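You operate a simulated robot arm through the tools that you are given. There is no shell and no other tool. Be economical: measure what you need, move in short steps, check, and stop when the job is done.

The job below is to be done with a simulated two-armed robot. You get a single attempt, and the scene is never put back.

## Task
Pick up the oiler with one hand, pass it to the other hand and put it on the top of the valve four cart. Set down upright: oiler.

The check looks at the end state, three seconds after you hand in, the way a careful person would. Anything else that was tipped, shoved, dropped, spilled or broken makes it a failure.

## Robot
Two 7-joint arms with two-finger parallel grippers on one trunk, on a base that drives. Base frame: it is fixed to the floor where the robot stands at the start and does not move with it; the origin is under the middle of the robot, x ahead of it, y to its left, z up. Lengths are in m, angles in rad, forces in N, time in s.
The left shoulder is at the start at [0.03, 0.119, 0.86], the right one opposite. With the tool pointing down near the work surface each hand reaches from about 0.24 to 0.68 m from the robot's upright axis, wherever it stands, measured 20 degrees to its own side. Places, roughly: top of the valve four cart [-2.7, -0.5, 0.7]. Payload 3.43 kg a hand.
The tool frame of a hand sits at the grasp point between the pads (the TCP): z along the fingers, y along the line on which they close. The tips reach 0.03 m beyond it. Largest opening 0.094 m; finger width 0.028, thickness 0.01; the body of the gripper, 0.05 by 0.096 m, starts 0.055 m behind the TCP.
Orientation is told as [roll, pitch, yaw] about the base's x, y, z axes, in that order, counted from this pose: with the fingers straight down and closing along the base's y, the tool's x points along the base's -x, its y along +y and its z along -z.

## Interface
- The arms move only by the tool jog_arm. It takes "left_motion", "right_motion" or both (then of equal length, played together; a hand with none holds still); each is a list of rows, each a list of 7 numbers: the shift along the tool's x, y, z in m, then the turn, a rotation vector about the tool's x, y, z in rad, then the finger opening in m, from 0 to 0.094. In form: [[x, y, z, rx, ry, rz, fingers], ...]. A call has 1 to 10 rows; each row is the pose to reach, as a shift and turn from the pose commanded when the call began, along the tool's axes at that moment. Each row takes 0.2 s and may step no farther than 0.05 m and 0.15 rad from the row before; otherwise, or with a gripper value out of range, the whole call is refused. A pose out of reach is approached as far as the arm can. The call stops where the force on the tool passes 40 N (or 10 N more than at its start, if that is more) or the arm is blocked; 0.2 s more then pass. The fingers move at their own pace (about 0.072 m/s each) and stop on an object; they squeeze with about 37 N. The grip force told is the motor's: it shows also when the fingers shut on nothing. Time passes only in rows, and 0.2 s behind the last, so rows that repeat a pose let the fingers close. The reply holds the time, the measured pose of the TCP, the force on the tool along the base axes, the opening and the grip force, in the units named above and with some noise, with the torque about the TCP (base axes, N m) and any sound that the robot's microphone picked up, and new pictures: "pictures" is both (left out), scene, wrist or none (wrist: the cameras of the hands that moved).
- Cameras (640 x 400 px; columns grow to the right, rows downward): "scene" is now at [0.04, 0.0321, 1.5615]; the picture's right is [0.53, -0.85, 0.00], its down [-0.69, -0.44, -0.57] and it looks along [0.48, 0.30, -0.82] (base axes); focal length 286 px, centre (320, 200). "left" rides on the left gripper at [0.076, -0.014, -0.102] in its tool frame; the picture's right is [0.18, 0.98, 0.00], its down [-0.75, 0.14, -0.64] and it looks along [-0.63, 0.12, 0.77] (tool axes); focal length 243 px, centre (320, 200). "right" rides on the right gripper at [0.076, 0.014, -0.103] in its tool frame; the picture's right is [-0.18, 0.98, 0.00], its down [-0.75, -0.14, -0.64] and it looks along [-0.63, -0.12, 0.77] (tool axes); focal length 243 px, centre (320, 200).
- move_column(by): slides the trunk up (or, below 0, down) by that many m; the arms and the scene camera ride with it, the base frame stays. It gives what a move gives, with no picture.
- steer(legs): drives the robot by 1 to 6 legs, each [ahead, turn to the left] in m and rad, along the robot's own axes; the way and the turn of a leg run together, so that a leg with both is an arc; at most 1.5 m and 3.142 rad a leg. The arms and the cameras ride along, it lands a little off, and it stops where it bumps. It gives what a move gives, and a new picture of the scene camera.
- pan_tilt(pan, tilt): turns the head with the scene camera to pan (to the left, within 2.496 rad either way) and tilt (down, from -0.506 to 1.204), counted from straight ahead of the robot. It gives what a move gives, and a new picture of the scene camera.
- pixel_to_xyz(camera, pixels): for up to 12 pixels [column, row] of the newest picture of that camera ("zoom" is the newest enlarged one), the place [x, y, z] in the base frame of the surface seen there, good to about 0.002 m, but the place of the scene camera against the robot may be out by one fixed shift of up to 0.012 m in any direction. It takes no simulated time.
- close_up(camera, box): a new picture of the part [left, top, right, bottom] of that camera's present view, enlarged. It takes no simulated time.
- hand_in(): hands the job in; it is judged then, once.

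Work in short steps. Measure before you move; look again where a grasp or a placing could have gone wrong, and mend it. You have 80 turns and 260 pictures in all, those below and enlarged ones among them. Open the grippers and draw the arms clear of the work before you hand the job in, unless the task says otherwise; then end with one line.

The tools are called after "Call:" by a JSON object that holds its "fn" and its "kwargs". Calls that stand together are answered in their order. jog_arm: Moves the arms, as the interface text tells. Its arguments: {"type":"object","properties":{"left_motion":{"type":"array"},"right_motion":{"type":"array"},"pictures":{"type":"string","enum":["both","scene","wrist","none"]}},"required":[]} The other tools are called the same way: move_column (by) slides the trunk up or down; steer (legs) drives the base; pan_tilt (pan, tilt) turns the head that bears the scene camera; pixel_to_xyz (camera, pixels) gives the place of the surface under pixels of a picture; close_up (camera, box) takes an enlarged picture of a part of a camera's view; hand_in () hands the job in.

At the start:

```text
t: 0.0
left_tcp_pos: [0.3708, 0.3607, 0.9064]
left_orientation: [0.0, 0.0, 0.001]
left_wrist_force: [-0.4, -0.7, -0.1]
left_moment: [0.01, 0.0, -0.04]
left_width: 0.0942
left_gripper_force: 0.0
right_tcp_pos: [0.3604, -0.043, 0.8482]
right_orientation: [0.0, 0.001, 0.001]
right_wrist_force: [-0.9, 0.6, -0.3]
right_moment: [0.02, 0.01, 0.06]
right_width: 0.0937
right_gripper_force: 0.1
trunk travel left (down, up): [-0.125, 0.285]
robot x, y, heading: [-0.0027, -0.0008, -0.002]
head pan, tilt: [0.562, 0.962]
```

scene: 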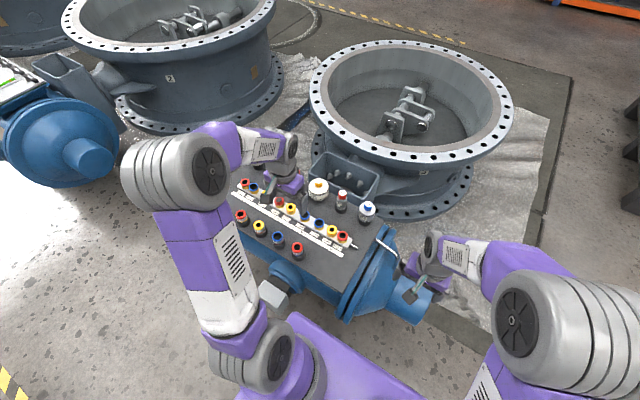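
right: 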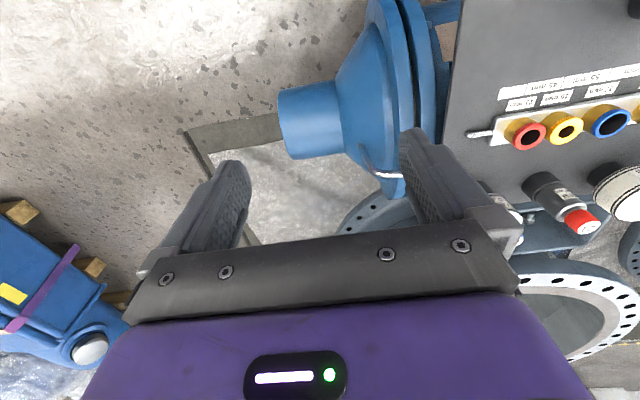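
left: 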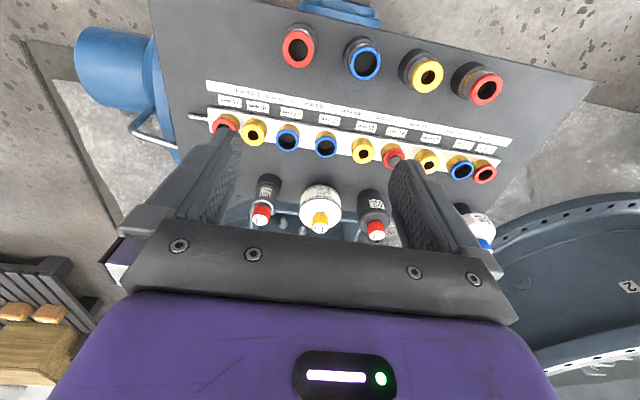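

I see a panel with sockets and several small bottles near (318,188), (342,200), (366,212). I enlarge to identify the oiler.

Call:
{"fn": "close_up", "kwargs": {"camera": "scene", "box": [220, 140, 400, 270]}}

Call:
{"fn": "close_up", "kwargs": {"camera": "left", "box": [200, 10, 540, 260]}}

```text
3.08 times, centred on (310, 205) of scene
```

zoom: 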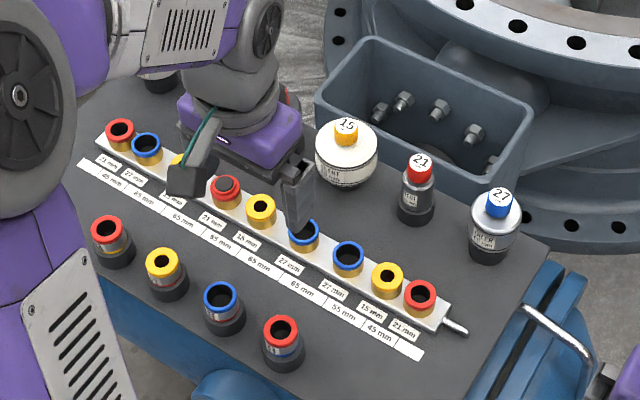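

```text
1.60 times, centred on (370, 135) of left
```

zoom: 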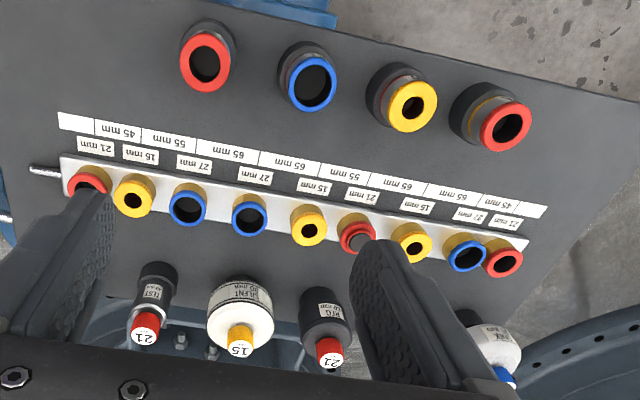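

Need to read the labels.

Call:
{"fn": "close_up", "kwargs": {"camera": "scene", "box": [300, 170, 390, 226]}}

Call:
{"fn": "close_up", "kwargs": {"camera": "left", "box": [350, 180, 510, 260]}}

Call:
{"fn": "close_up", "kwargs": {"camera": "right", "box": [500, 70, 640, 250]}}

```text
7.11 times, centred on (345, 198) of scene
```

zoom: 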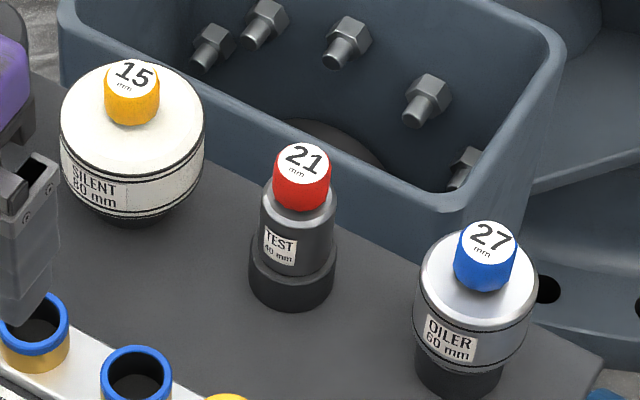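

```text
4.00 times, centred on (430, 220) of left
```

zoom: 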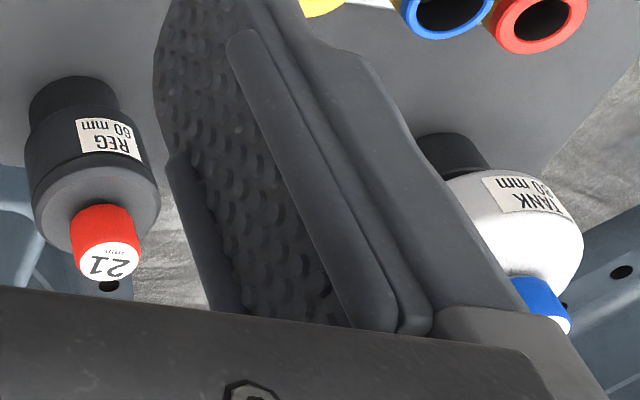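

```text
2.22 times, centred on (570, 160) of right
```

zoom: 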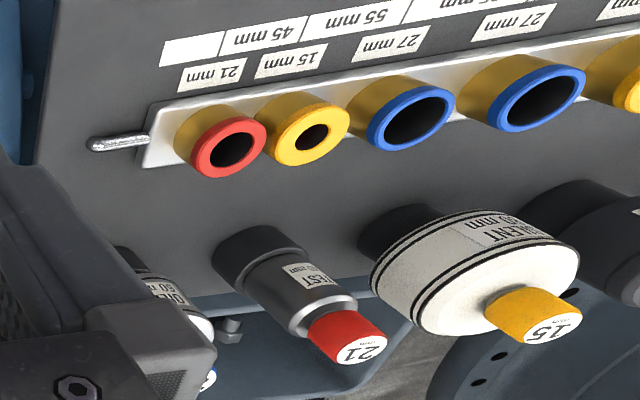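

The oiler is the item at (366,212), 60 mm wide with blue 27 mm cap. I measure its cap, body, base, surroundings.

Call:
{"fn": "close_up", "kwargs": {"camera": "scene", "box": [326, 180, 406, 230]}}

Call:
{"fn": "pixel_to_xyz", "kwargs": {"camera": "scene", "pixels": [[369, 203], [367, 208], [363, 217], [363, 223], [342, 193], [340, 209], [350, 225], [380, 228], [376, 194], [350, 185], [318, 183], [300, 215]]}}

```text
8.00 times, centred on (366, 205) of scene
```

zoom: 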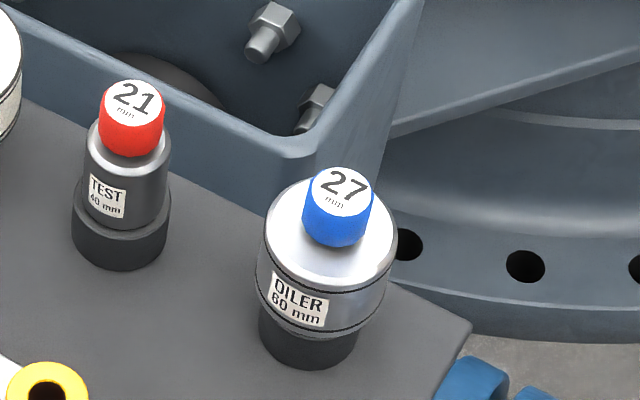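

```text
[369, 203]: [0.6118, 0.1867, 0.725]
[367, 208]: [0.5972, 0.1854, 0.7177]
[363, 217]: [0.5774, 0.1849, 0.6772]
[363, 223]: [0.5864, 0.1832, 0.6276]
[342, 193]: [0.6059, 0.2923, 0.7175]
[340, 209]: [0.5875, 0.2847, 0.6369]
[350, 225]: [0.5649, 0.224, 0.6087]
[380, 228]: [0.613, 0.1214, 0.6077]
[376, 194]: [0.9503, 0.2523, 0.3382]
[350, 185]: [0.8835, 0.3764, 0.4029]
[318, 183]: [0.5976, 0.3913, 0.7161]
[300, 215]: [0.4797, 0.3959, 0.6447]
```

Oiler centre ≈ (0.60,0.187), z 0.608–0.725. Before choosing the grasp, I look back at the destination cart.

Call:
{"fn": "pan_tilt", "kwargs": {"pan": -2.49, "tilt": 0.3}}

Call:
{"fn": "pan_tilt", "kwargs": {"pan": 2.49, "tilt": 0.3}}

```text
t: 2.6
left_tcp_pos: [0.3708, 0.3607, 0.9058]
left_orientation: [0.0, 0.001, 0.0]
left_wrist_force: [-0.4, -0.4, 0.3]
left_moment: [-0.02, 0.0, 0.01]
left_width: 0.0942
left_gripper_force: 0.1
right_tcp_pos: [0.3612, -0.042, 0.8488]
right_orientation: [0.0, 0.0, 0.002]
right_wrist_force: [0.2, -0.1, -0.6]
right_moment: [0.01, 0.03, -0.01]
right_width: 0.0941
right_gripper_force: 0.1
trunk travel left (down, up): [-0.125, 0.285]
robot x, y, heading: [-0.0005, -0.0007, -0.003]
head pan, tilt: [-2.491, 0.3]
```

scene: 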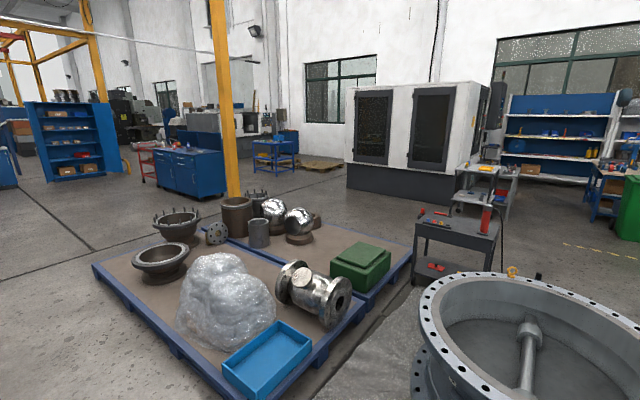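

```text
t: 6.6
left_tcp_pos: [0.3709, 0.361, 0.9069]
left_orientation: [-0.001, 0.001, -0.001]
left_wrist_force: [-1.0, -0.7, 0.2]
left_moment: [0.01, 0.0, -0.01]
left_width: 0.0938
left_gripper_force: 0.0
right_tcp_pos: [0.3614, -0.0423, 0.8478]
right_orientation: [0.0, 0.001, 0.0]
right_wrist_force: [-0.5, -0.6, 0.1]
right_moment: [0.01, -0.02, 0.0]
right_width: 0.0939
right_gripper_force: 0.0
trunk travel left (down, up): [-0.125, 0.285]
robot x, y, heading: [-0.0018, 0.0006, -0.001]
head pan, tilt: [2.491, 0.3]
```

scene: 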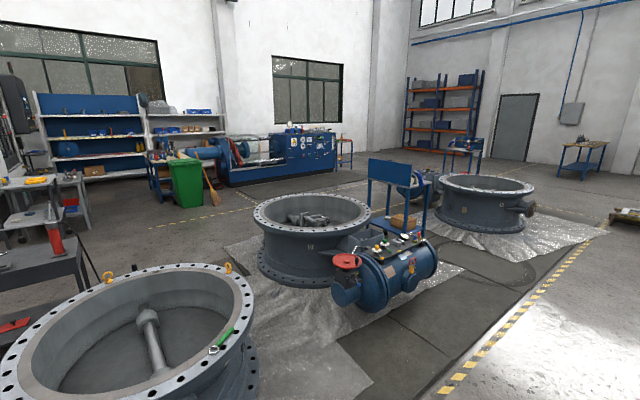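

The grey cart with red items at (460,230) in the first view matches the destination. I turn back and measure it.

Call:
{"fn": "pan_tilt", "kwargs": {"pan": -2.49, "tilt": 0.45}}

Call:
{"fn": "close_up", "kwargs": {"camera": "scene", "box": [390, 120, 530, 260]}}

Call:
{"fn": "pixel_to_xyz", "kwargs": {"camera": "scene", "pixels": [[420, 165], [420, 178], [440, 178], [460, 182], [480, 186], [495, 195], [500, 175], [440, 230], [425, 235], [480, 225], [560, 230], [620, 250]]}}

```text
t: 10.5
left_tcp_pos: [0.3701, 0.362, 0.9065]
left_orientation: [0.0, 0.001, 0.001]
left_wrist_force: [0.8, 0.2, -0.3]
left_moment: [-0.03, -0.03, 0.01]
left_width: 0.0943
left_gripper_force: 0.1
right_tcp_pos: [0.36, -0.0422, 0.848]
right_orientation: [-0.001, 0.0, 0.0]
right_wrist_force: [0.3, 0.7, 0.5]
right_moment: [-0.01, 0.02, -0.04]
right_width: 0.0939
right_gripper_force: 0.1
trunk travel left (down, up): [-0.125, 0.285]
robot x, y, heading: [-0.0017, 0.0017, 0.001]
head pan, tilt: [-2.491, 0.45]
```

scene: 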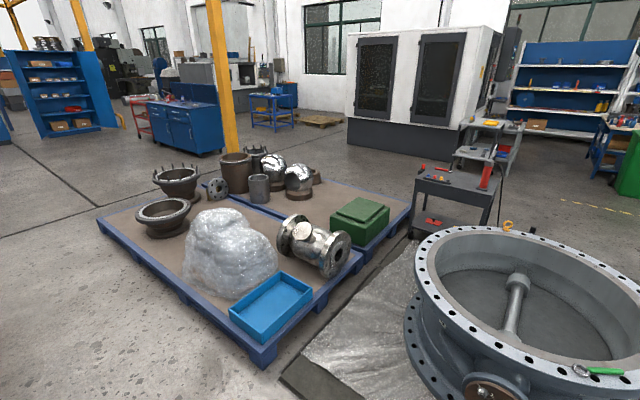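

```text
2.86 times, centred on (460, 190) of scene
```

zoom: 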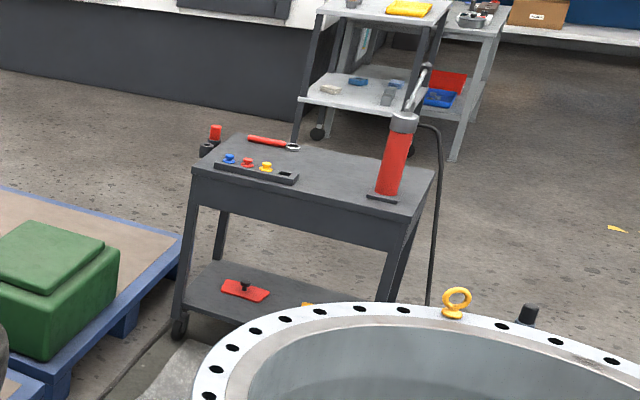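

```text
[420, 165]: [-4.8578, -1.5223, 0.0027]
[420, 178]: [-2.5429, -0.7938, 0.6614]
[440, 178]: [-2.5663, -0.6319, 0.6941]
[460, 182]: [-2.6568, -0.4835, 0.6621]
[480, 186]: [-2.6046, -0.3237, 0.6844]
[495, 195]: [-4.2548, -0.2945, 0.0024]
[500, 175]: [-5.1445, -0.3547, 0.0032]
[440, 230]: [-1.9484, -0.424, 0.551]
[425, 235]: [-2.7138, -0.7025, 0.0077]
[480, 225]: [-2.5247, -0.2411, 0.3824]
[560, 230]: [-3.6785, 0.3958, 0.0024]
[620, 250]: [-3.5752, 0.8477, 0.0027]
```

The cart top is around z 0.69, x −2.55…−2.9, y −0.8…−0.27. I measure the obstacles (ring, pallet, floor) for a driving path.

Call:
{"fn": "pixel_to_xyz", "kwargs": {"camera": "scene", "pixels": [[418, 260], [406, 330], [440, 236], [530, 234], [612, 270], [636, 380], [470, 360], [350, 330], [285, 380], [260, 360], [410, 215], [370, 260]]}}

Call:
{"fn": "pixel_to_xyz", "kwargs": {"camera": "zoom", "pixels": [[195, 170], [240, 138], [435, 170], [410, 217], [230, 160], [292, 178], [385, 195], [250, 140], [290, 147], [320, 190], [340, 165], [190, 330]]}}

Call:
{"fn": "pan_tilt", "kwargs": {"pan": -2.49, "tilt": 0.95}}

Call:
{"fn": "pan_tilt", "kwargs": {"pan": 2.49, "tilt": 0.7}}

```text
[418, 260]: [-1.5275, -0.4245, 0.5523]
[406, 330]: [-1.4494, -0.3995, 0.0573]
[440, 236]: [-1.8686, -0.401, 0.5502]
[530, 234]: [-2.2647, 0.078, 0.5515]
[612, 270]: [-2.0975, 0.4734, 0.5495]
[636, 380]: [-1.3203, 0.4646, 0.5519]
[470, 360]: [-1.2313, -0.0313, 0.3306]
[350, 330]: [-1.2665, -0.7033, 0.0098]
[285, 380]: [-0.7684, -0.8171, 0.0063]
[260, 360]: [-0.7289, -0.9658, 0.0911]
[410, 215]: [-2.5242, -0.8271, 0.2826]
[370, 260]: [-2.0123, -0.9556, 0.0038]
```

```text
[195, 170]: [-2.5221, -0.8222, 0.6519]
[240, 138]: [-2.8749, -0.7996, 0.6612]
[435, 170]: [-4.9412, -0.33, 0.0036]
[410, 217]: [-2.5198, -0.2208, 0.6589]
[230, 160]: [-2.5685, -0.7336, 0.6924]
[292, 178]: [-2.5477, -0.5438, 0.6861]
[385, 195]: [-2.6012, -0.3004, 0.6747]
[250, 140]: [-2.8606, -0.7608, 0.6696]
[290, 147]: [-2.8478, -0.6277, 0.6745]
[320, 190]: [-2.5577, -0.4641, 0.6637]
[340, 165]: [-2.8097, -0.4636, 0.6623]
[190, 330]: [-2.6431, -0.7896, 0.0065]
```

```text
t: 11.4
left_tcp_pos: [0.3707, 0.3607, 0.9058]
left_orientation: [0.0, 0.0, 0.002]
left_wrist_force: [0.9, -0.5, -0.1]
left_moment: [0.0, 0.04, -0.02]
left_width: 0.0942
left_gripper_force: 0.1
right_tcp_pos: [0.3605, -0.0429, 0.8482]
right_orientation: [0.0, 0.001, 0.001]
right_wrist_force: [0.4, 0.6, -0.1]
right_moment: [0.03, -0.01, -0.02]
right_width: 0.0942
right_gripper_force: 0.1
trunk travel left (down, up): [-0.125, 0.285]
robot x, y, heading: [0.0008, -0.0029, 0.001]
head pan, tilt: [-2.491, 0.949]
```

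scene: 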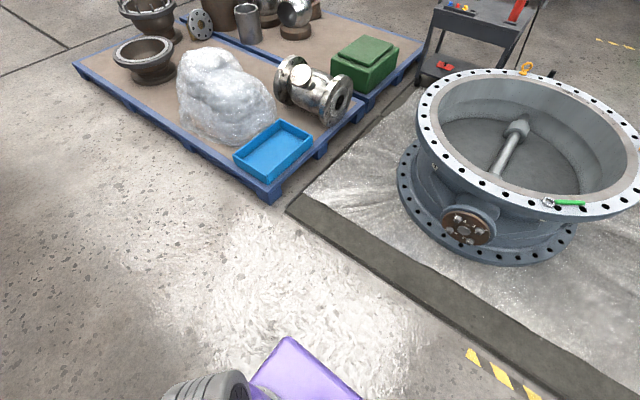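

```text
t: 15.3
left_tcp_pos: [0.3704, 0.3609, 0.9064]
left_orientation: [0.0, 0.0, 0.0]
left_wrist_force: [-0.3, 0.2, 1.8]
left_moment: [0.0, -0.02, -0.01]
left_width: 0.0941
left_gripper_force: 0.0
right_tcp_pos: [0.3617, -0.0428, 0.8482]
right_orientation: [0.0, 0.0, -0.001]
right_wrist_force: [1.0, -0.1, 0.5]
right_moment: [0.0, -0.02, -0.01]
right_width: 0.0941
right_gripper_force: 0.0
trunk travel left (down, up): [-0.125, 0.285]
robot x, y, heading: [-0.004, 0.0007, -0.002]
head pan, tilt: [2.491, 0.7]
```

scene: 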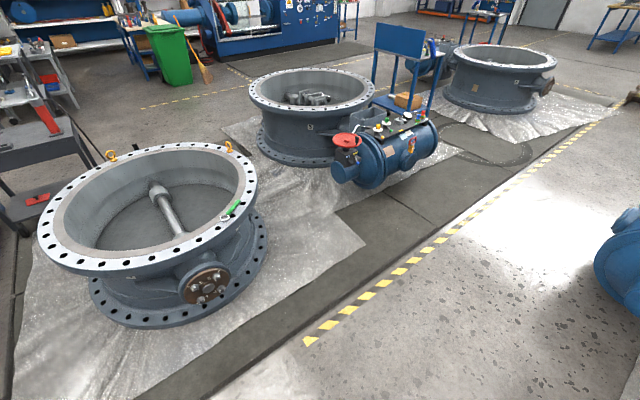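

Ring four is centred near (−1.71,0.09) radius 0.55; the corridor by the pallet is only ~0.5 m. I measure the other gap and the robot's base.

Call:
{"fn": "pixel_to_xyz", "kwargs": {"camera": "scene", "pixels": [[262, 250], [90, 290], [257, 150], [262, 90], [335, 170], [345, 200], [240, 320], [40, 90], [170, 190], [160, 110], [75, 110], [10, 135]]}}

Call:
{"fn": "pan_tilt", "kwargs": {"pan": 1.2, "tilt": 1.2}}

Call:
{"fn": "pan_tilt", "kwargs": {"pan": 2.49, "tilt": 1.2}}

```text
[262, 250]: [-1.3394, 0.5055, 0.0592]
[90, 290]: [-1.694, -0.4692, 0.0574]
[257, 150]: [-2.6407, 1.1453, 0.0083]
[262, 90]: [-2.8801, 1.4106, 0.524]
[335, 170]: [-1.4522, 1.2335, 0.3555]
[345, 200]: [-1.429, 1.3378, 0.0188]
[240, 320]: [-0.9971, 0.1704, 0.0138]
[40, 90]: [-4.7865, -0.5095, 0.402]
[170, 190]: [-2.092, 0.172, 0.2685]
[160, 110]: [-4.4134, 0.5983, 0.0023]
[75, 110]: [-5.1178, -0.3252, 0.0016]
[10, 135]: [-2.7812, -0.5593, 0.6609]
```

```text
t: 16.8
left_tcp_pos: [0.37, 0.3612, 0.9062]
left_orientation: [-0.002, 0.001, 0.0]
left_wrist_force: [-0.2, -0.4, 0.3]
left_moment: [-0.02, 0.0, 0.03]
left_width: 0.0939
left_gripper_force: 0.0
right_tcp_pos: [0.3606, -0.0419, 0.8479]
right_orientation: [0.0, -0.001, 0.0]
right_wrist_force: [-0.1, -0.3, 0.3]
right_moment: [0.0, 0.03, 0.0]
right_width: 0.094
right_gripper_force: 0.0
trunk travel left (down, up): [-0.125, 0.285]
robot x, y, heading: [-0.0034, 0.0006, 0.002]
head pan, tilt: [1.201, 1.201]
```

scene: 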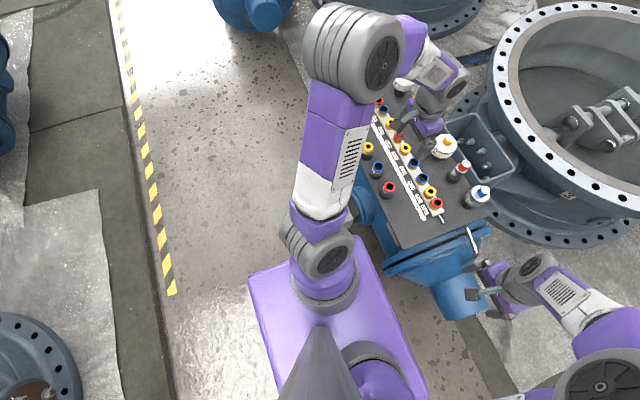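

```text
t: 18.2
left_tcp_pos: [0.3711, 0.3611, 0.9057]
left_orientation: [0.0, 0.001, -0.001]
left_wrist_force: [-1.2, 1.1, -0.3]
left_moment: [0.0, 0.01, -0.01]
left_width: 0.0941
left_gripper_force: 0.1
right_tcp_pos: [0.3605, -0.0423, 0.8497]
right_orientation: [0.0, 0.0, 0.0]
right_wrist_force: [0.5, -0.8, 0.3]
right_moment: [-0.02, -0.01, -0.02]
right_width: 0.0939
right_gripper_force: 0.0
trunk travel left (down, up): [-0.125, 0.285]
robot x, y, heading: [-0.0017, -0.0019, -0.001]
head pan, tilt: [2.491, 1.201]
```

scene: 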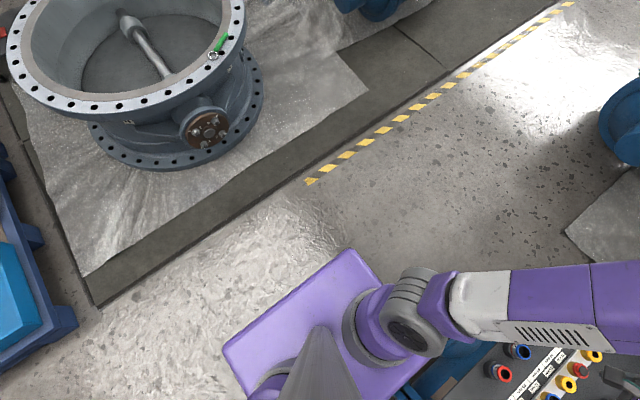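

I measure the purple torso/base corners to know the footprint.

Call:
{"fn": "pixel_to_xyz", "kwargs": {"camera": "scene", "pixels": [[348, 254], [230, 345], [243, 385], [300, 295], [375, 285], [245, 398], [200, 370]]}}

Call:
{"fn": "pan_tilt", "kwargs": {"pan": -1.3, "tilt": 1.2}}

```text
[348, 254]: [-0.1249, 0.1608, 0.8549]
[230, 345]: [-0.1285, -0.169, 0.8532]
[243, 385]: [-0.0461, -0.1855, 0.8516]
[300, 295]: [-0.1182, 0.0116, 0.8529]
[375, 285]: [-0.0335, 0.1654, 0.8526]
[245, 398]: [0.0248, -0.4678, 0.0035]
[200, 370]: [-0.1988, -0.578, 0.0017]
```

```text
t: 21.4
left_tcp_pos: [0.3707, 0.3599, 0.9046]
left_orientation: [0.0, 0.0, 0.002]
left_wrist_force: [-0.1, 0.3, -0.1]
left_moment: [-0.02, -0.02, 0.02]
left_width: 0.0941
left_gripper_force: 0.0
right_tcp_pos: [0.3615, -0.0419, 0.8489]
right_orientation: [0.0, 0.0, 0.001]
right_wrist_force: [0.4, -0.9, 0.9]
right_moment: [-0.01, 0.0, -0.04]
right_width: 0.0942
right_gripper_force: 0.1
trunk travel left (down, up): [-0.125, 0.285]
robot x, y, heading: [-0.0013, 0.0015, 0.005]
head pan, tilt: [-1.3, 1.201]
```

scene: 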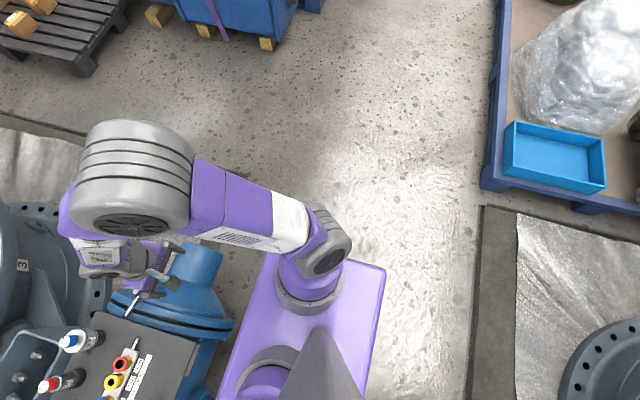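

Torso is compact (x −0.13, y ±0.17). Now I return the head to the workplace and measure around the oiler's right side (panel edge, flange, handle) to see if a horizontal right-hand pick from the −y side is free.

Call:
{"fn": "pan_tilt", "kwargs": {"pan": 0.2, "tilt": 0.9}}

```text
t: 23.0
left_tcp_pos: [0.3706, 0.3599, 0.9063]
left_orientation: [0.001, 0.0, -0.001]
left_wrist_force: [-0.3, 0.3, 0.2]
left_moment: [-0.01, -0.02, 0.01]
left_width: 0.094
left_gripper_force: 0.1
right_tcp_pos: [0.3611, -0.0419, 0.8469]
right_orientation: [0.0, -0.001, 0.001]
right_wrist_force: [-1.2, 0.0, 0.0]
right_moment: [0.02, -0.01, 0.05]
right_width: 0.094
right_gripper_force: 0.1
trunk travel left (down, up): [-0.125, 0.285]
robot x, y, heading: [0.0009, 0.0043, 0.003]
head pan, tilt: [0.201, 0.901]
```

scene: 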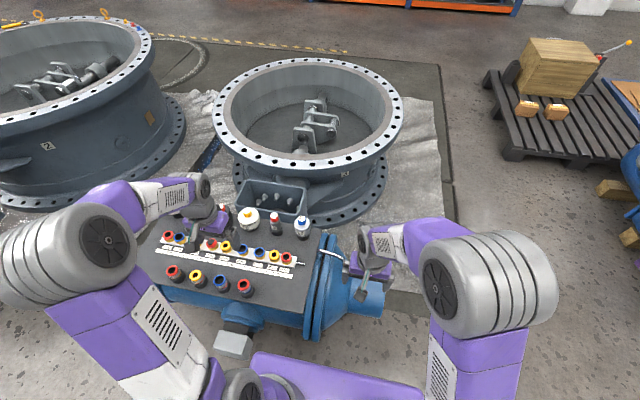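

Call:
{"fn": "close_up", "kwargs": {"camera": "scene", "box": [220, 170, 400, 340]}}

Call:
{"fn": "pixel_to_xyz", "kwargs": {"camera": "scene", "pixels": [[301, 218], [302, 223], [302, 228], [303, 238], [308, 237], [319, 237], [318, 242], [328, 239], [334, 255], [345, 300], [296, 215], [262, 205]]}}

```text
2.35 times, centred on (310, 255) of scene
```

zoom: 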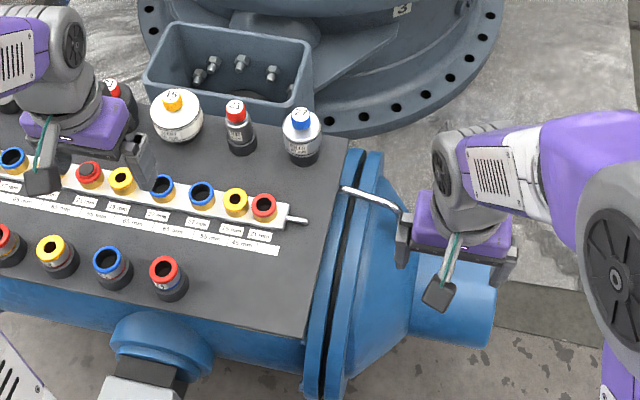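

```text
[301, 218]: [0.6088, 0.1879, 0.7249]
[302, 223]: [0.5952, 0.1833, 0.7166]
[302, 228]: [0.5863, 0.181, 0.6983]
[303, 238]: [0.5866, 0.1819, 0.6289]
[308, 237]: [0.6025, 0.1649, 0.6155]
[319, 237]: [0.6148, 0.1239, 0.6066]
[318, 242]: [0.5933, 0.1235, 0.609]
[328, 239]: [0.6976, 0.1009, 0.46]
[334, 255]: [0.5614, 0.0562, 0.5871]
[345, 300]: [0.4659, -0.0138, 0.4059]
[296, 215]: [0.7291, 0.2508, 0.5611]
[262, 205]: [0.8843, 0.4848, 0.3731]
```

The right side is free: handle and flange are below 0.6, panel edge at y≈0.11. I'll pick with the right hand horizontally (fingers +y, camera up) and hand over to the left from above. First rotate the right hand while moving it back to the side.

Call:
{"fn": "jog_arm", "kwargs": {"right_motion": [[-0.009, -0.011, 0, -0.0808, 0.0808, 0.0808, 0.094], [-0.018, -0.022, 0, -0.1617, 0.1617, 0.1617, 0.094], [-0.027, -0.033, 0, -0.2425, 0.2425, 0.2425, 0.094], [-0.036, -0.044, 0, -0.3233, 0.3233, 0.3233, 0.094], [-0.045, -0.055, 0, -0.4041, 0.4041, 0.4041, 0.094], [-0.054, -0.066, 0, -0.485, 0.485, 0.485, 0.094], [-0.063, -0.077, 0, -0.5658, 0.5658, 0.5658, 0.094], [-0.072, -0.088, 0, -0.6466, 0.6466, 0.6466, 0.094], [-0.081, -0.099, 0, -0.7275, 0.7275, 0.7275, 0.094], [-0.09, -0.11, 0, -0.8083, 0.8083, 0.8083, 0.094]]}}

```text
t: 25.2
left_tcp_pos: [0.3713, 0.3608, 0.9051]
left_orientation: [0.002, 0.0, -0.001]
left_wrist_force: [0.2, 0.1, 0.1]
left_moment: [-0.02, -0.02, 0.01]
left_width: 0.0936
left_gripper_force: 0.1
right_tcp_pos: [0.4512, -0.1527, 0.8489]
right_orientation: [0.581, 1.008, -0.579]
right_wrist_force: [0.7, 0.2, 0.3]
right_moment: [0.01, 0.0, 0.01]
right_width: 0.094
right_gripper_force: 0.1
trunk travel left (down, up): [-0.125, 0.285]
robot x, y, heading: [0.0041, -0.0002, 0.001]
head pan, tilt: [0.201, 0.901]
```

scene: 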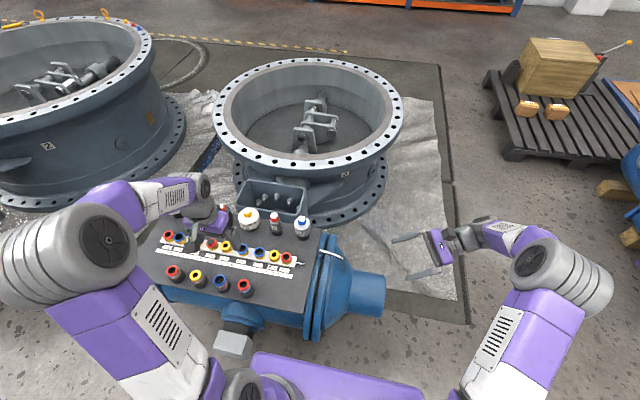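
right: 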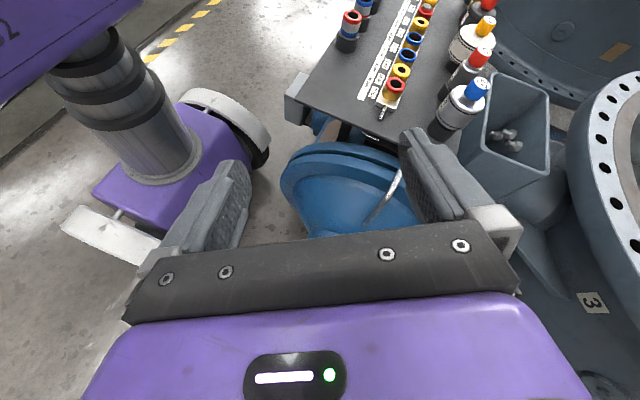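

The right wrist camera sees the base with its wheels/fenders at (115,230) and (225,110). I measure the footprint.

Call:
{"fn": "pixel_to_xyz", "kwargs": {"camera": "right", "pixels": [[65, 220], [130, 250], [160, 240], [266, 145], [195, 95], [240, 105], [105, 185], [215, 180], [150, 175], [90, 205]]}}

```text
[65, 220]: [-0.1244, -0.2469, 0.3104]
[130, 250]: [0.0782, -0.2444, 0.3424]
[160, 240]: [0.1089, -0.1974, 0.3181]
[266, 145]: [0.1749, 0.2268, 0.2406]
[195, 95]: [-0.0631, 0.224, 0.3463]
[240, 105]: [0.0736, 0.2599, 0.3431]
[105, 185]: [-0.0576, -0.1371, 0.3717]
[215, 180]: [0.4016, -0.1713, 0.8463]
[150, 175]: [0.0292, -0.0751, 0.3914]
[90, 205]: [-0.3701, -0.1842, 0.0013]
```

Base half width ≈0.26, so the pallet corridor is too narrow; I'll plan the drive later. I finish the right hand's rotation (remaining 0.694 rad).

Call:
{"fn": "jog_arm", "kwargs": {"right_motion": [[0, 0, 0, -0.0802, 0.0802, 0.0802, 0.094], [0, 0, 0, -0.1603, 0.1603, 0.1603, 0.094], [0, 0, 0, -0.2405, 0.2405, 0.2405, 0.094], [0, 0, 0, -0.3206, 0.3206, 0.3206, 0.094], [0, 0, 0, -0.4009, 0.4009, 0.4009, 0.094]], "pictures": "none"}}

```text
t: 26.4
left_tcp_pos: [0.3705, 0.361, 0.9062]
left_orientation: [0.001, 0.001, 0.0]
left_wrist_force: [0.2, 0.5, -0.6]
left_moment: [0.04, 0.02, -0.01]
left_width: 0.094
left_gripper_force: 0.1
right_tcp_pos: [0.4511, -0.1519, 0.8485]
right_orientation: [-2.477, 1.569, 2.235]
right_wrist_force: [0.0, -0.3, 0.2]
right_moment: [-0.04, 0.01, 0.02]
right_width: 0.094
right_gripper_force: 0.1
trunk travel left (down, up): [-0.125, 0.285]
robot x, y, heading: [-0.0002, 0.0011, -0.004]
head pan, tilt: [0.201, 0.901]
```

Now move the right TCP to about (0.607, 0.02, 0.70), short of the panel, and look.

Call:
{"fn": "jog_arm", "kwargs": {"right_motion": [[-0.02, 0.026, 0.025, 0, 0, 0, 0.094], [-0.045, 0.05, 0.05, 0, 0, 0, 0.094], [-0.07, 0.075, 0.08, 0, 0, 0, 0.094], [-0.095, 0.1, 0.11, 0, 0, 0, 0.094], [-0.12, 0.128, 0.14, 0, 0, 0, 0.094], [-0.148, 0.156, 0.171, 0, 0, 0, 0.094], [-0.148, 0.156, 0.171, 0, 0, 0, 0.094]]}}

```text
refused: row 6 steps farther than a row can; nothing moved
```

Split the steps smaller.

Call:
{"fn": "jog_arm", "kwargs": {"right_motion": [[-0.02, 0.022, 0.025, 0, 0, 0, 0.094], [-0.042, 0.044, 0.05, 0, 0, 0, 0.094], [-0.063, 0.066, 0.075, 0, 0, 0, 0.094], [-0.084, 0.088, 0.1, 0, 0, 0, 0.094], [-0.105, 0.11, 0.125, 0, 0, 0, 0.094], [-0.127, 0.133, 0.148, 0, 0, 0, 0.094], [-0.148, 0.156, 0.171, 0, 0, 0, 0.094], [-0.148, 0.156, 0.171, 0, 0, 0, 0.094]]}}

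```text
t: 28.2
left_tcp_pos: [0.3698, 0.3602, 0.9063]
left_orientation: [-0.001, 0.001, -0.002]
left_wrist_force: [-0.5, 0.7, -0.2]
left_moment: [0.0, 0.01, -0.01]
left_width: 0.094
left_gripper_force: 0.1
right_tcp_pos: [0.5792, 0.0175, 0.7132]
right_orientation: [-1.492, 1.571, -3.062]
right_wrist_force: [0.8, 0.5, -0.6]
right_moment: [0.0, 0.02, 0.02]
right_width: 0.0936
right_gripper_force: 0.2
right hand out of reach, approached as far as the arm can: row 6, 7, 8
trunk travel left (down, up): [-0.125, 0.285]
robot x, y, heading: [-0.0003, 0.0009, 0.0]
head pan, tilt: [0.201, 0.901]
```

scene: 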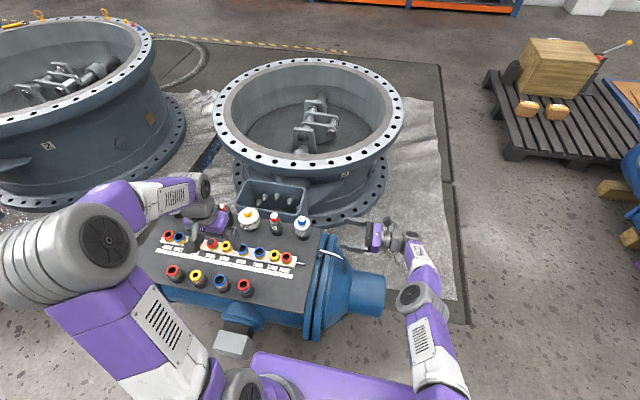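
right: 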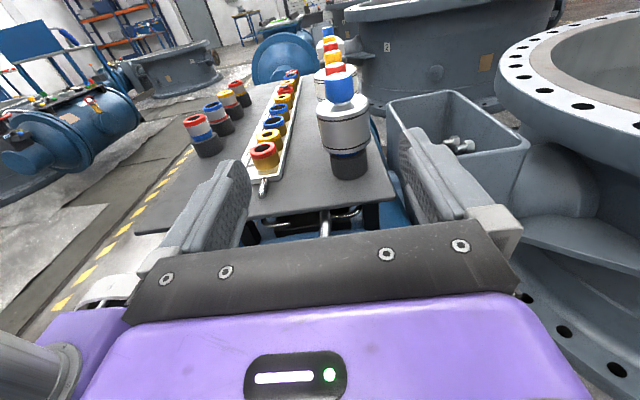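

Straight +y is just out of reach (stopped at x 0.579). I'll yaw the fingers 30° toward +x, which pulls the wrist closer, with TCP at about (0.527,0.048,0.70).

Call:
{"fn": "jog_arm", "kwargs": {"right_motion": [[0, -0.02, 0.0, -0.13, 0, 0, 0.094], [0, -0.04, 0.01, -0.262, 0, 0, 0.094], [0, -0.06, 0.02, -0.393, 0, 0, 0.094], [0, -0.08, 0.03, -0.5236, 0, 0, 0.094], [0, -0.08, 0.03, -0.5236, 0, 0, 0.094]]}}

```text
t: 29.4
left_tcp_pos: [0.3704, 0.3589, 0.9055]
left_orientation: [0.001, 0.001, 0.001]
left_wrist_force: [-0.5, 1.0, 0.0]
left_moment: [0.04, 0.0, -0.01]
left_width: 0.0937
left_gripper_force: 0.1
right_tcp_pos: [0.4993, 0.0481, 0.7139]
right_orientation: [-1.001, 1.57, -3.098]
right_wrist_force: [-1.0, 0.6, 0.0]
right_moment: [-0.01, 0.0, -0.01]
right_width: 0.0938
right_gripper_force: 0.1
right hand out of reach, approached as far as the arm can: row 1
trunk travel left (down, up): [-0.125, 0.285]
robot x, y, heading: [0.0004, -0.0044, -0.002]
head pan, tilt: [0.201, 0.901]
```

scene: 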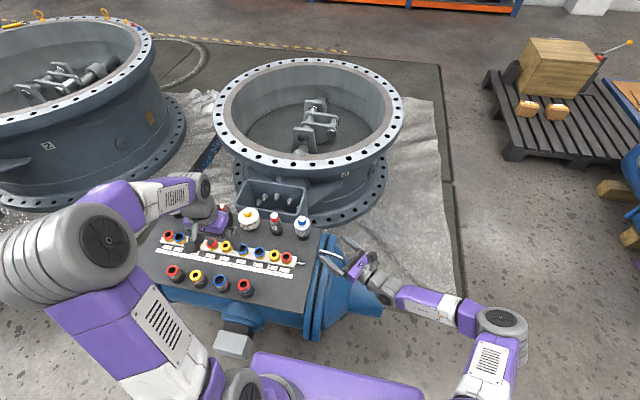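
right: 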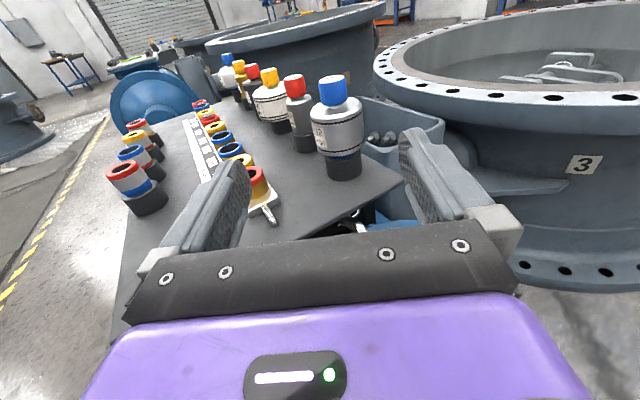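

The view is good. I measure the oiler and the rail end with the right wrist camera.

Call:
{"fn": "close_up", "kwargs": {"camera": "right", "box": [220, 60, 420, 240]}}

Call:
{"fn": "pixel_to_xyz", "kwargs": {"camera": "right", "pixels": [[335, 78], [337, 98], [315, 130], [340, 130], [360, 130], [343, 165], [343, 188], [258, 172], [258, 190], [270, 215], [295, 80], [300, 140]]}}

```text
2.22 times, centred on (320, 150) of right
```

zoom: 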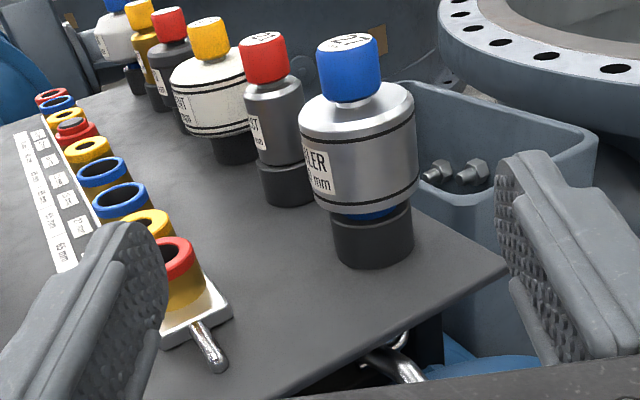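

```text
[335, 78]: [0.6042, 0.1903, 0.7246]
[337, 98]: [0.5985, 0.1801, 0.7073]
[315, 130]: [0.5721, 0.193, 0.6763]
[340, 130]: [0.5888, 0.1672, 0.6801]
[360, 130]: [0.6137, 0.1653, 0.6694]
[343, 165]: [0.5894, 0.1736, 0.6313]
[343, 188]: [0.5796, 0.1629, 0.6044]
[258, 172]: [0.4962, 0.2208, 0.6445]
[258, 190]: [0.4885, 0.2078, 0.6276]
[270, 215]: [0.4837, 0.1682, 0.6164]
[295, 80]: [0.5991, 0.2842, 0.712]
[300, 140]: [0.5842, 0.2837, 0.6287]
```

The black cup is a holder with the oiler's blue spigot plugged in; oiler centre ≈(0.602,0.193), radius 0.03, body ~z 0.645–0.70. I move to the pre-grasp point 0.12 m back along the finger direction at z 0.668.

Call:
{"fn": "jog_arm", "kwargs": {"right_motion": [[-0.023, 0.008, 0.028, 0, 0, 0, 0.094], [-0.046, 0.0165, 0.057, 0, 0, 0, 0.094], [-0.046, 0.0165, 0.057, 0, 0, 0, 0.094]], "pictures": "wrist"}}

```text
t: 30.2
left_tcp_pos: [0.3701, 0.3608, 0.9059]
left_orientation: [0.002, 0.001, -0.002]
left_wrist_force: [-0.2, -0.9, 0.4]
left_moment: [0.0, -0.03, 0.01]
left_width: 0.094
left_gripper_force: 0.2
right_tcp_pos: [0.5443, 0.0901, 0.6686]
right_orientation: [-2.03, 1.571, 2.159]
right_wrist_force: [-0.5, -0.1, 0.2]
right_moment: [-0.02, 0.01, -0.01]
right_width: 0.0939
right_gripper_force: 0.1
trunk travel left (down, up): [-0.125, 0.285]
robot x, y, heading: [0.002, -0.0014, -0.0]
head pan, tilt: [0.201, 0.901]
```

right: 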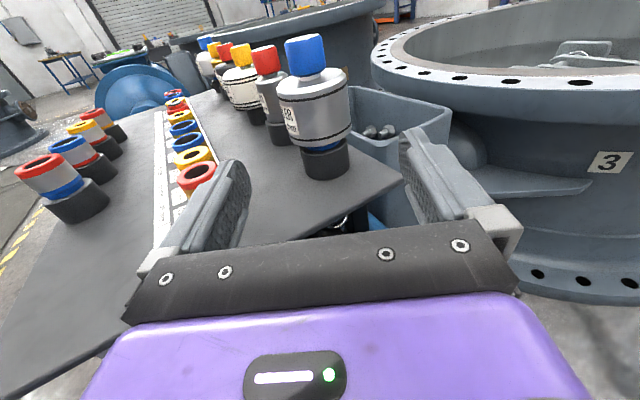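

Aligned roughly; I re-measure body edges to confirm the lateral centring.

Call:
{"fn": "pixel_to_xyz", "kwargs": {"camera": "right", "pixels": [[288, 100], [300, 105], [318, 105], [335, 102], [343, 98], [304, 50], [320, 133], [322, 143], [325, 155]]}}

```text
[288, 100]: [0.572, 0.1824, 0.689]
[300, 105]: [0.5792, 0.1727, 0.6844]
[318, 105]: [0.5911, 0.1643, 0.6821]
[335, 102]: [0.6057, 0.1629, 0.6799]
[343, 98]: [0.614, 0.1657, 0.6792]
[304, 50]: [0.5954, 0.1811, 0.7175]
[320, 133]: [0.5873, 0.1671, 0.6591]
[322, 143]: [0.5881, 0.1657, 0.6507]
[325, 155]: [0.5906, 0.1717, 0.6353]
```

Centre confirmed (0.602,0.192); lateral error ~1 mm. Advance 0.115 m, fingers open.

Call:
{"fn": "jog_arm", "kwargs": {"right_motion": [[0, 0, 0.03, 0, 0, 0, 0.094], [0, 0, 0.06, 0, 0, 0, 0.094], [0, -0.001, 0.09, 0, 0, 0, 0.094], [0, -0.001, 0.115, 0, 0, 0, 0.094], [0, -0.001, 0.115, 0, 0, 0, 0.094]]}}

```text
t: 31.4
left_tcp_pos: [0.3702, 0.3606, 0.9049]
left_orientation: [-0.002, -0.001, 0.0]
left_wrist_force: [0.8, -0.9, 1.1]
left_moment: [-0.02, 0.0, -0.02]
left_width: 0.0941
left_gripper_force: 0.0
right_tcp_pos: [0.5998, 0.1884, 0.6664]
right_orientation: [-1.969, 1.572, 2.22]
right_wrist_force: [0.5, 0.0, -0.4]
right_moment: [-0.02, 0.01, 0.02]
right_width: 0.0939
right_gripper_force: 0.0
trunk travel left (down, up): [-0.125, 0.285]
robot x, y, heading: [-0.0024, -0.0001, -0.003]
head pan, tilt: [0.201, 0.901]
```

scene: 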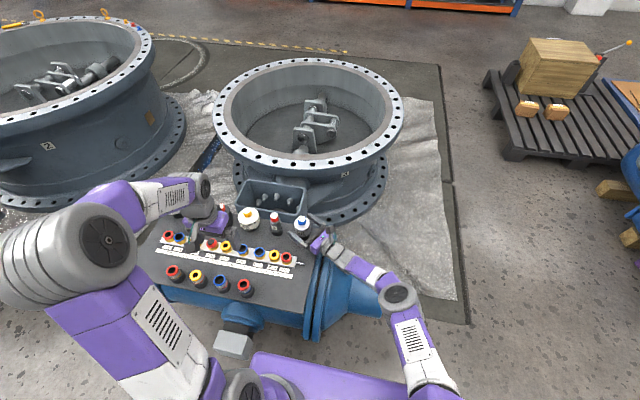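
right: 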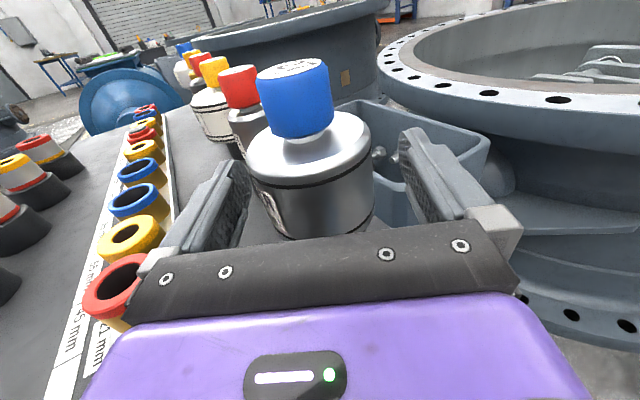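

Oiler is between the fingers; check centring once more before closing.

Call:
{"fn": "pixel_to_xyz", "kwargs": {"camera": "right", "pixels": [[252, 165], [270, 185], [300, 195], [330, 195], [355, 180], [368, 165], [294, 68], [240, 200], [420, 200]]}}

```text
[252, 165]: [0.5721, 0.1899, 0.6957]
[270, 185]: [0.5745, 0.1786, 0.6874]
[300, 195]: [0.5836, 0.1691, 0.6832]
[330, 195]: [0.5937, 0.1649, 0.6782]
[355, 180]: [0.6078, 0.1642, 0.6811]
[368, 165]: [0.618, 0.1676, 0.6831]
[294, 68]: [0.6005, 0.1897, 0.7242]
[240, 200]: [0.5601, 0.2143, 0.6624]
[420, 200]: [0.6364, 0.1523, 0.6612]
```

Centring within 2 mm. Close the fingers.

Call:
{"fn": "jog_arm", "kwargs": {"right_motion": [[0, -0.001, 0, 0, 0, 0, 0.07], [0, -0.001, 0, 0, 0, 0, 0.05], [0, -0.001, 0, 0, 0, 0, 0.04], [0, -0.001, 0, 0, 0, 0, 0.04], [0, -0.001, 0, 0, 0, 0, 0.04]], "pictures": "wrist"}}

```text
t: 32.6
left_tcp_pos: [0.3705, 0.361, 0.9064]
left_orientation: [0.0, -0.001, 0.0]
left_wrist_force: [0.4, 0.8, -0.7]
left_moment: [0.03, -0.01, -0.01]
left_width: 0.0938
left_gripper_force: 0.1
right_tcp_pos: [0.597, 0.1902, 0.6662]
right_orientation: [0.565, 1.57, -1.53]
right_wrist_force: [0.0, 0.3, 0.2]
right_moment: [0.0, 0.0, 0.0]
right_width: 0.0634
right_gripper_force: 36.6
trunk travel left (down, up): [-0.125, 0.285]
robot x, y, heading: [-0.0006, -0.0016, 0.006]
head pan, tilt: [0.201, 0.901]
```

right: 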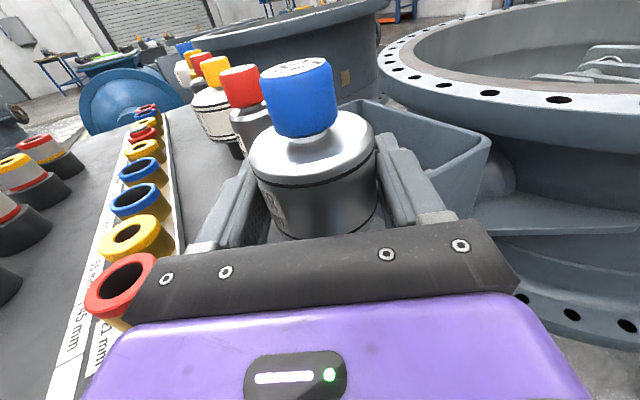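

Gripped at 0.063 m, 37 N. Lift straight up 0.12 m (tool +x) out of the holder.

Call:
{"fn": "jog_arm", "kwargs": {"right_motion": [[0.01, 0, 0, 0, 0, 0, 0.04], [0.02, 0, 0, 0, 0, 0, 0.04], [0.03, 0, 0, 0, 0, 0, 0.04], [0.045, 0, 0, 0, 0, 0, 0.04], [0.06, 0, 0, 0, 0, 0, 0.04], [0.08, 0, 0, 0, 0, 0, 0.04], [0.1, 0, 0, 0, 0, 0, 0.04], [0.12, 0, 0, 0, 0, 0, 0.04]]}}

```text
t: 34.4
left_tcp_pos: [0.3709, 0.3609, 0.9065]
left_orientation: [-0.001, 0.001, 0.001]
left_wrist_force: [-0.1, 0.2, -0.4]
left_moment: [0.04, -0.02, 0.0]
left_width: 0.0938
left_gripper_force: 0.0
right_tcp_pos: [0.5977, 0.19, 0.7876]
right_orientation: [0.253, 1.57, -1.84]
right_wrist_force: [0.3, 0.1, -3.1]
right_moment: [-0.01, -0.03, 0.0]
right_width: 0.0634
right_gripper_force: 36.7
trunk travel left (down, up): [-0.125, 0.285]
robot x, y, heading: [-0.0015, 0.0002, 0.002]
head pan, tilt: [0.201, 0.901]
```

scene: 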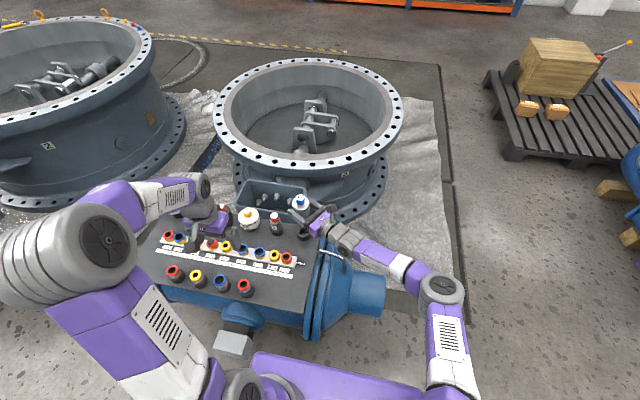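
right: 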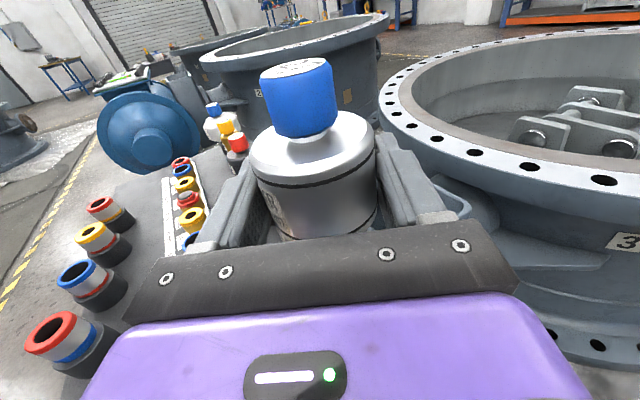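

Lifted cleanly (≈0.3 kg), holder stays. Now bring the right hand to (0.48,0.15,0.86) and the left, raised and yawed so it closes along the right's finger axis, to (0.44,0.25,1.0).

Call:
{"fn": "jog_arm", "kwargs": {"right_motion": [[0.024, -0.01, -0.012, 0, 0, 0, 0.04], [0.048, -0.025, -0.03, 0, 0, 0, 0.04], [0.072, -0.045, -0.05, 0, 0, 0, 0.04], [0.072, -0.065, -0.073, 0, 0, 0, 0.04], [0.072, -0.082, -0.094, 0, 0, 0, 0.04], [0.072, -0.082, -0.094, 0, 0, 0, 0.04]], "left_motion": [[0, 0, -0.03, 0, 0, 0.105, 0.094], [-0.01, -0.01, -0.06, 0, 0, 0.21, 0.094], [-0.03, -0.04, -0.08, 0, 0, 0.315, 0.094], [-0.05, -0.075, -0.094, 0, 0, 0.42, 0.094], [-0.069, -0.111, -0.094, 0, 0, 0.5236, 0.094], [-0.069, -0.111, -0.094, 0, 0, 0.5236, 0.094]]}}

```text
t: 35.8
left_tcp_pos: [0.4401, 0.2502, 0.9973]
left_orientation: [0.002, 0.001, -0.525]
left_wrist_force: [-0.3, 0.8, -0.3]
left_moment: [-0.03, 0.01, -0.01]
left_width: 0.094
left_gripper_force: 0.1
right_tcp_pos: [0.4801, 0.1499, 0.859]
right_orientation: [-0.227, 1.569, -2.322]
right_wrist_force: [0.0, 0.4, -4.1]
right_moment: [-0.01, 0.02, 0.03]
right_width: 0.0635
right_gripper_force: 36.7
trunk travel left (down, up): [-0.125, 0.285]
robot x, y, heading: [-0.0014, 0.0034, 0.003]
head pan, tilt: [0.201, 0.901]
```

scene: 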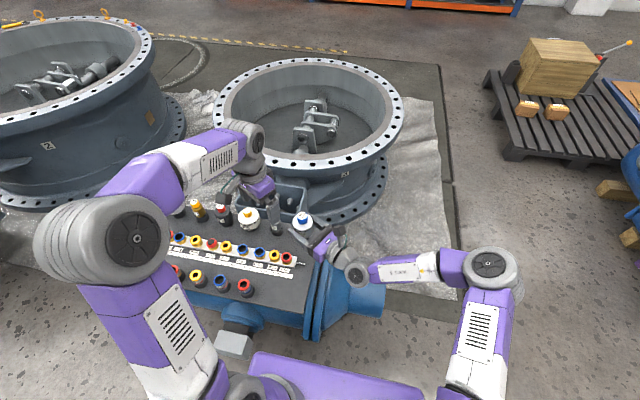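
right: 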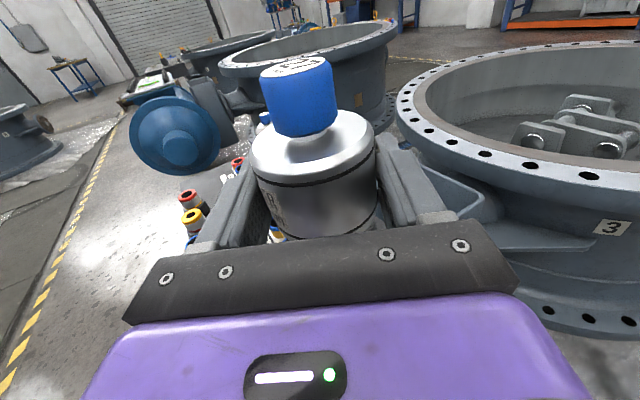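
left: 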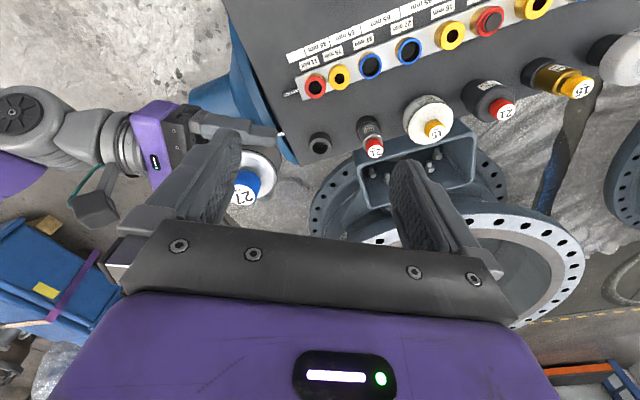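

Good. Measure the oiler's cap top and body from both wrist cameras.

Call:
{"fn": "pixel_to_xyz", "kwargs": {"camera": "left", "pixels": [[242, 197], [265, 170], [252, 155], [270, 185]]}}

Call:
{"fn": "pixel_to_xyz", "kwargs": {"camera": "right", "pixels": [[294, 68], [255, 165], [275, 185], [310, 197], [345, 187], [370, 165]]}}

```text
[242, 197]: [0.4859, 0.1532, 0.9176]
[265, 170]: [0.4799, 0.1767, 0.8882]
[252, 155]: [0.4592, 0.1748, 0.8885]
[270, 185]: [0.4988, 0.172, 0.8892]
```

```text
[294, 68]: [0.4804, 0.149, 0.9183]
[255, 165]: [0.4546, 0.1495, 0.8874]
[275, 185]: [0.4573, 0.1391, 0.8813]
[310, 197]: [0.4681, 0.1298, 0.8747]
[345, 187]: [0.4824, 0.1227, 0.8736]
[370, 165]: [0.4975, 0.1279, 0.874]
```

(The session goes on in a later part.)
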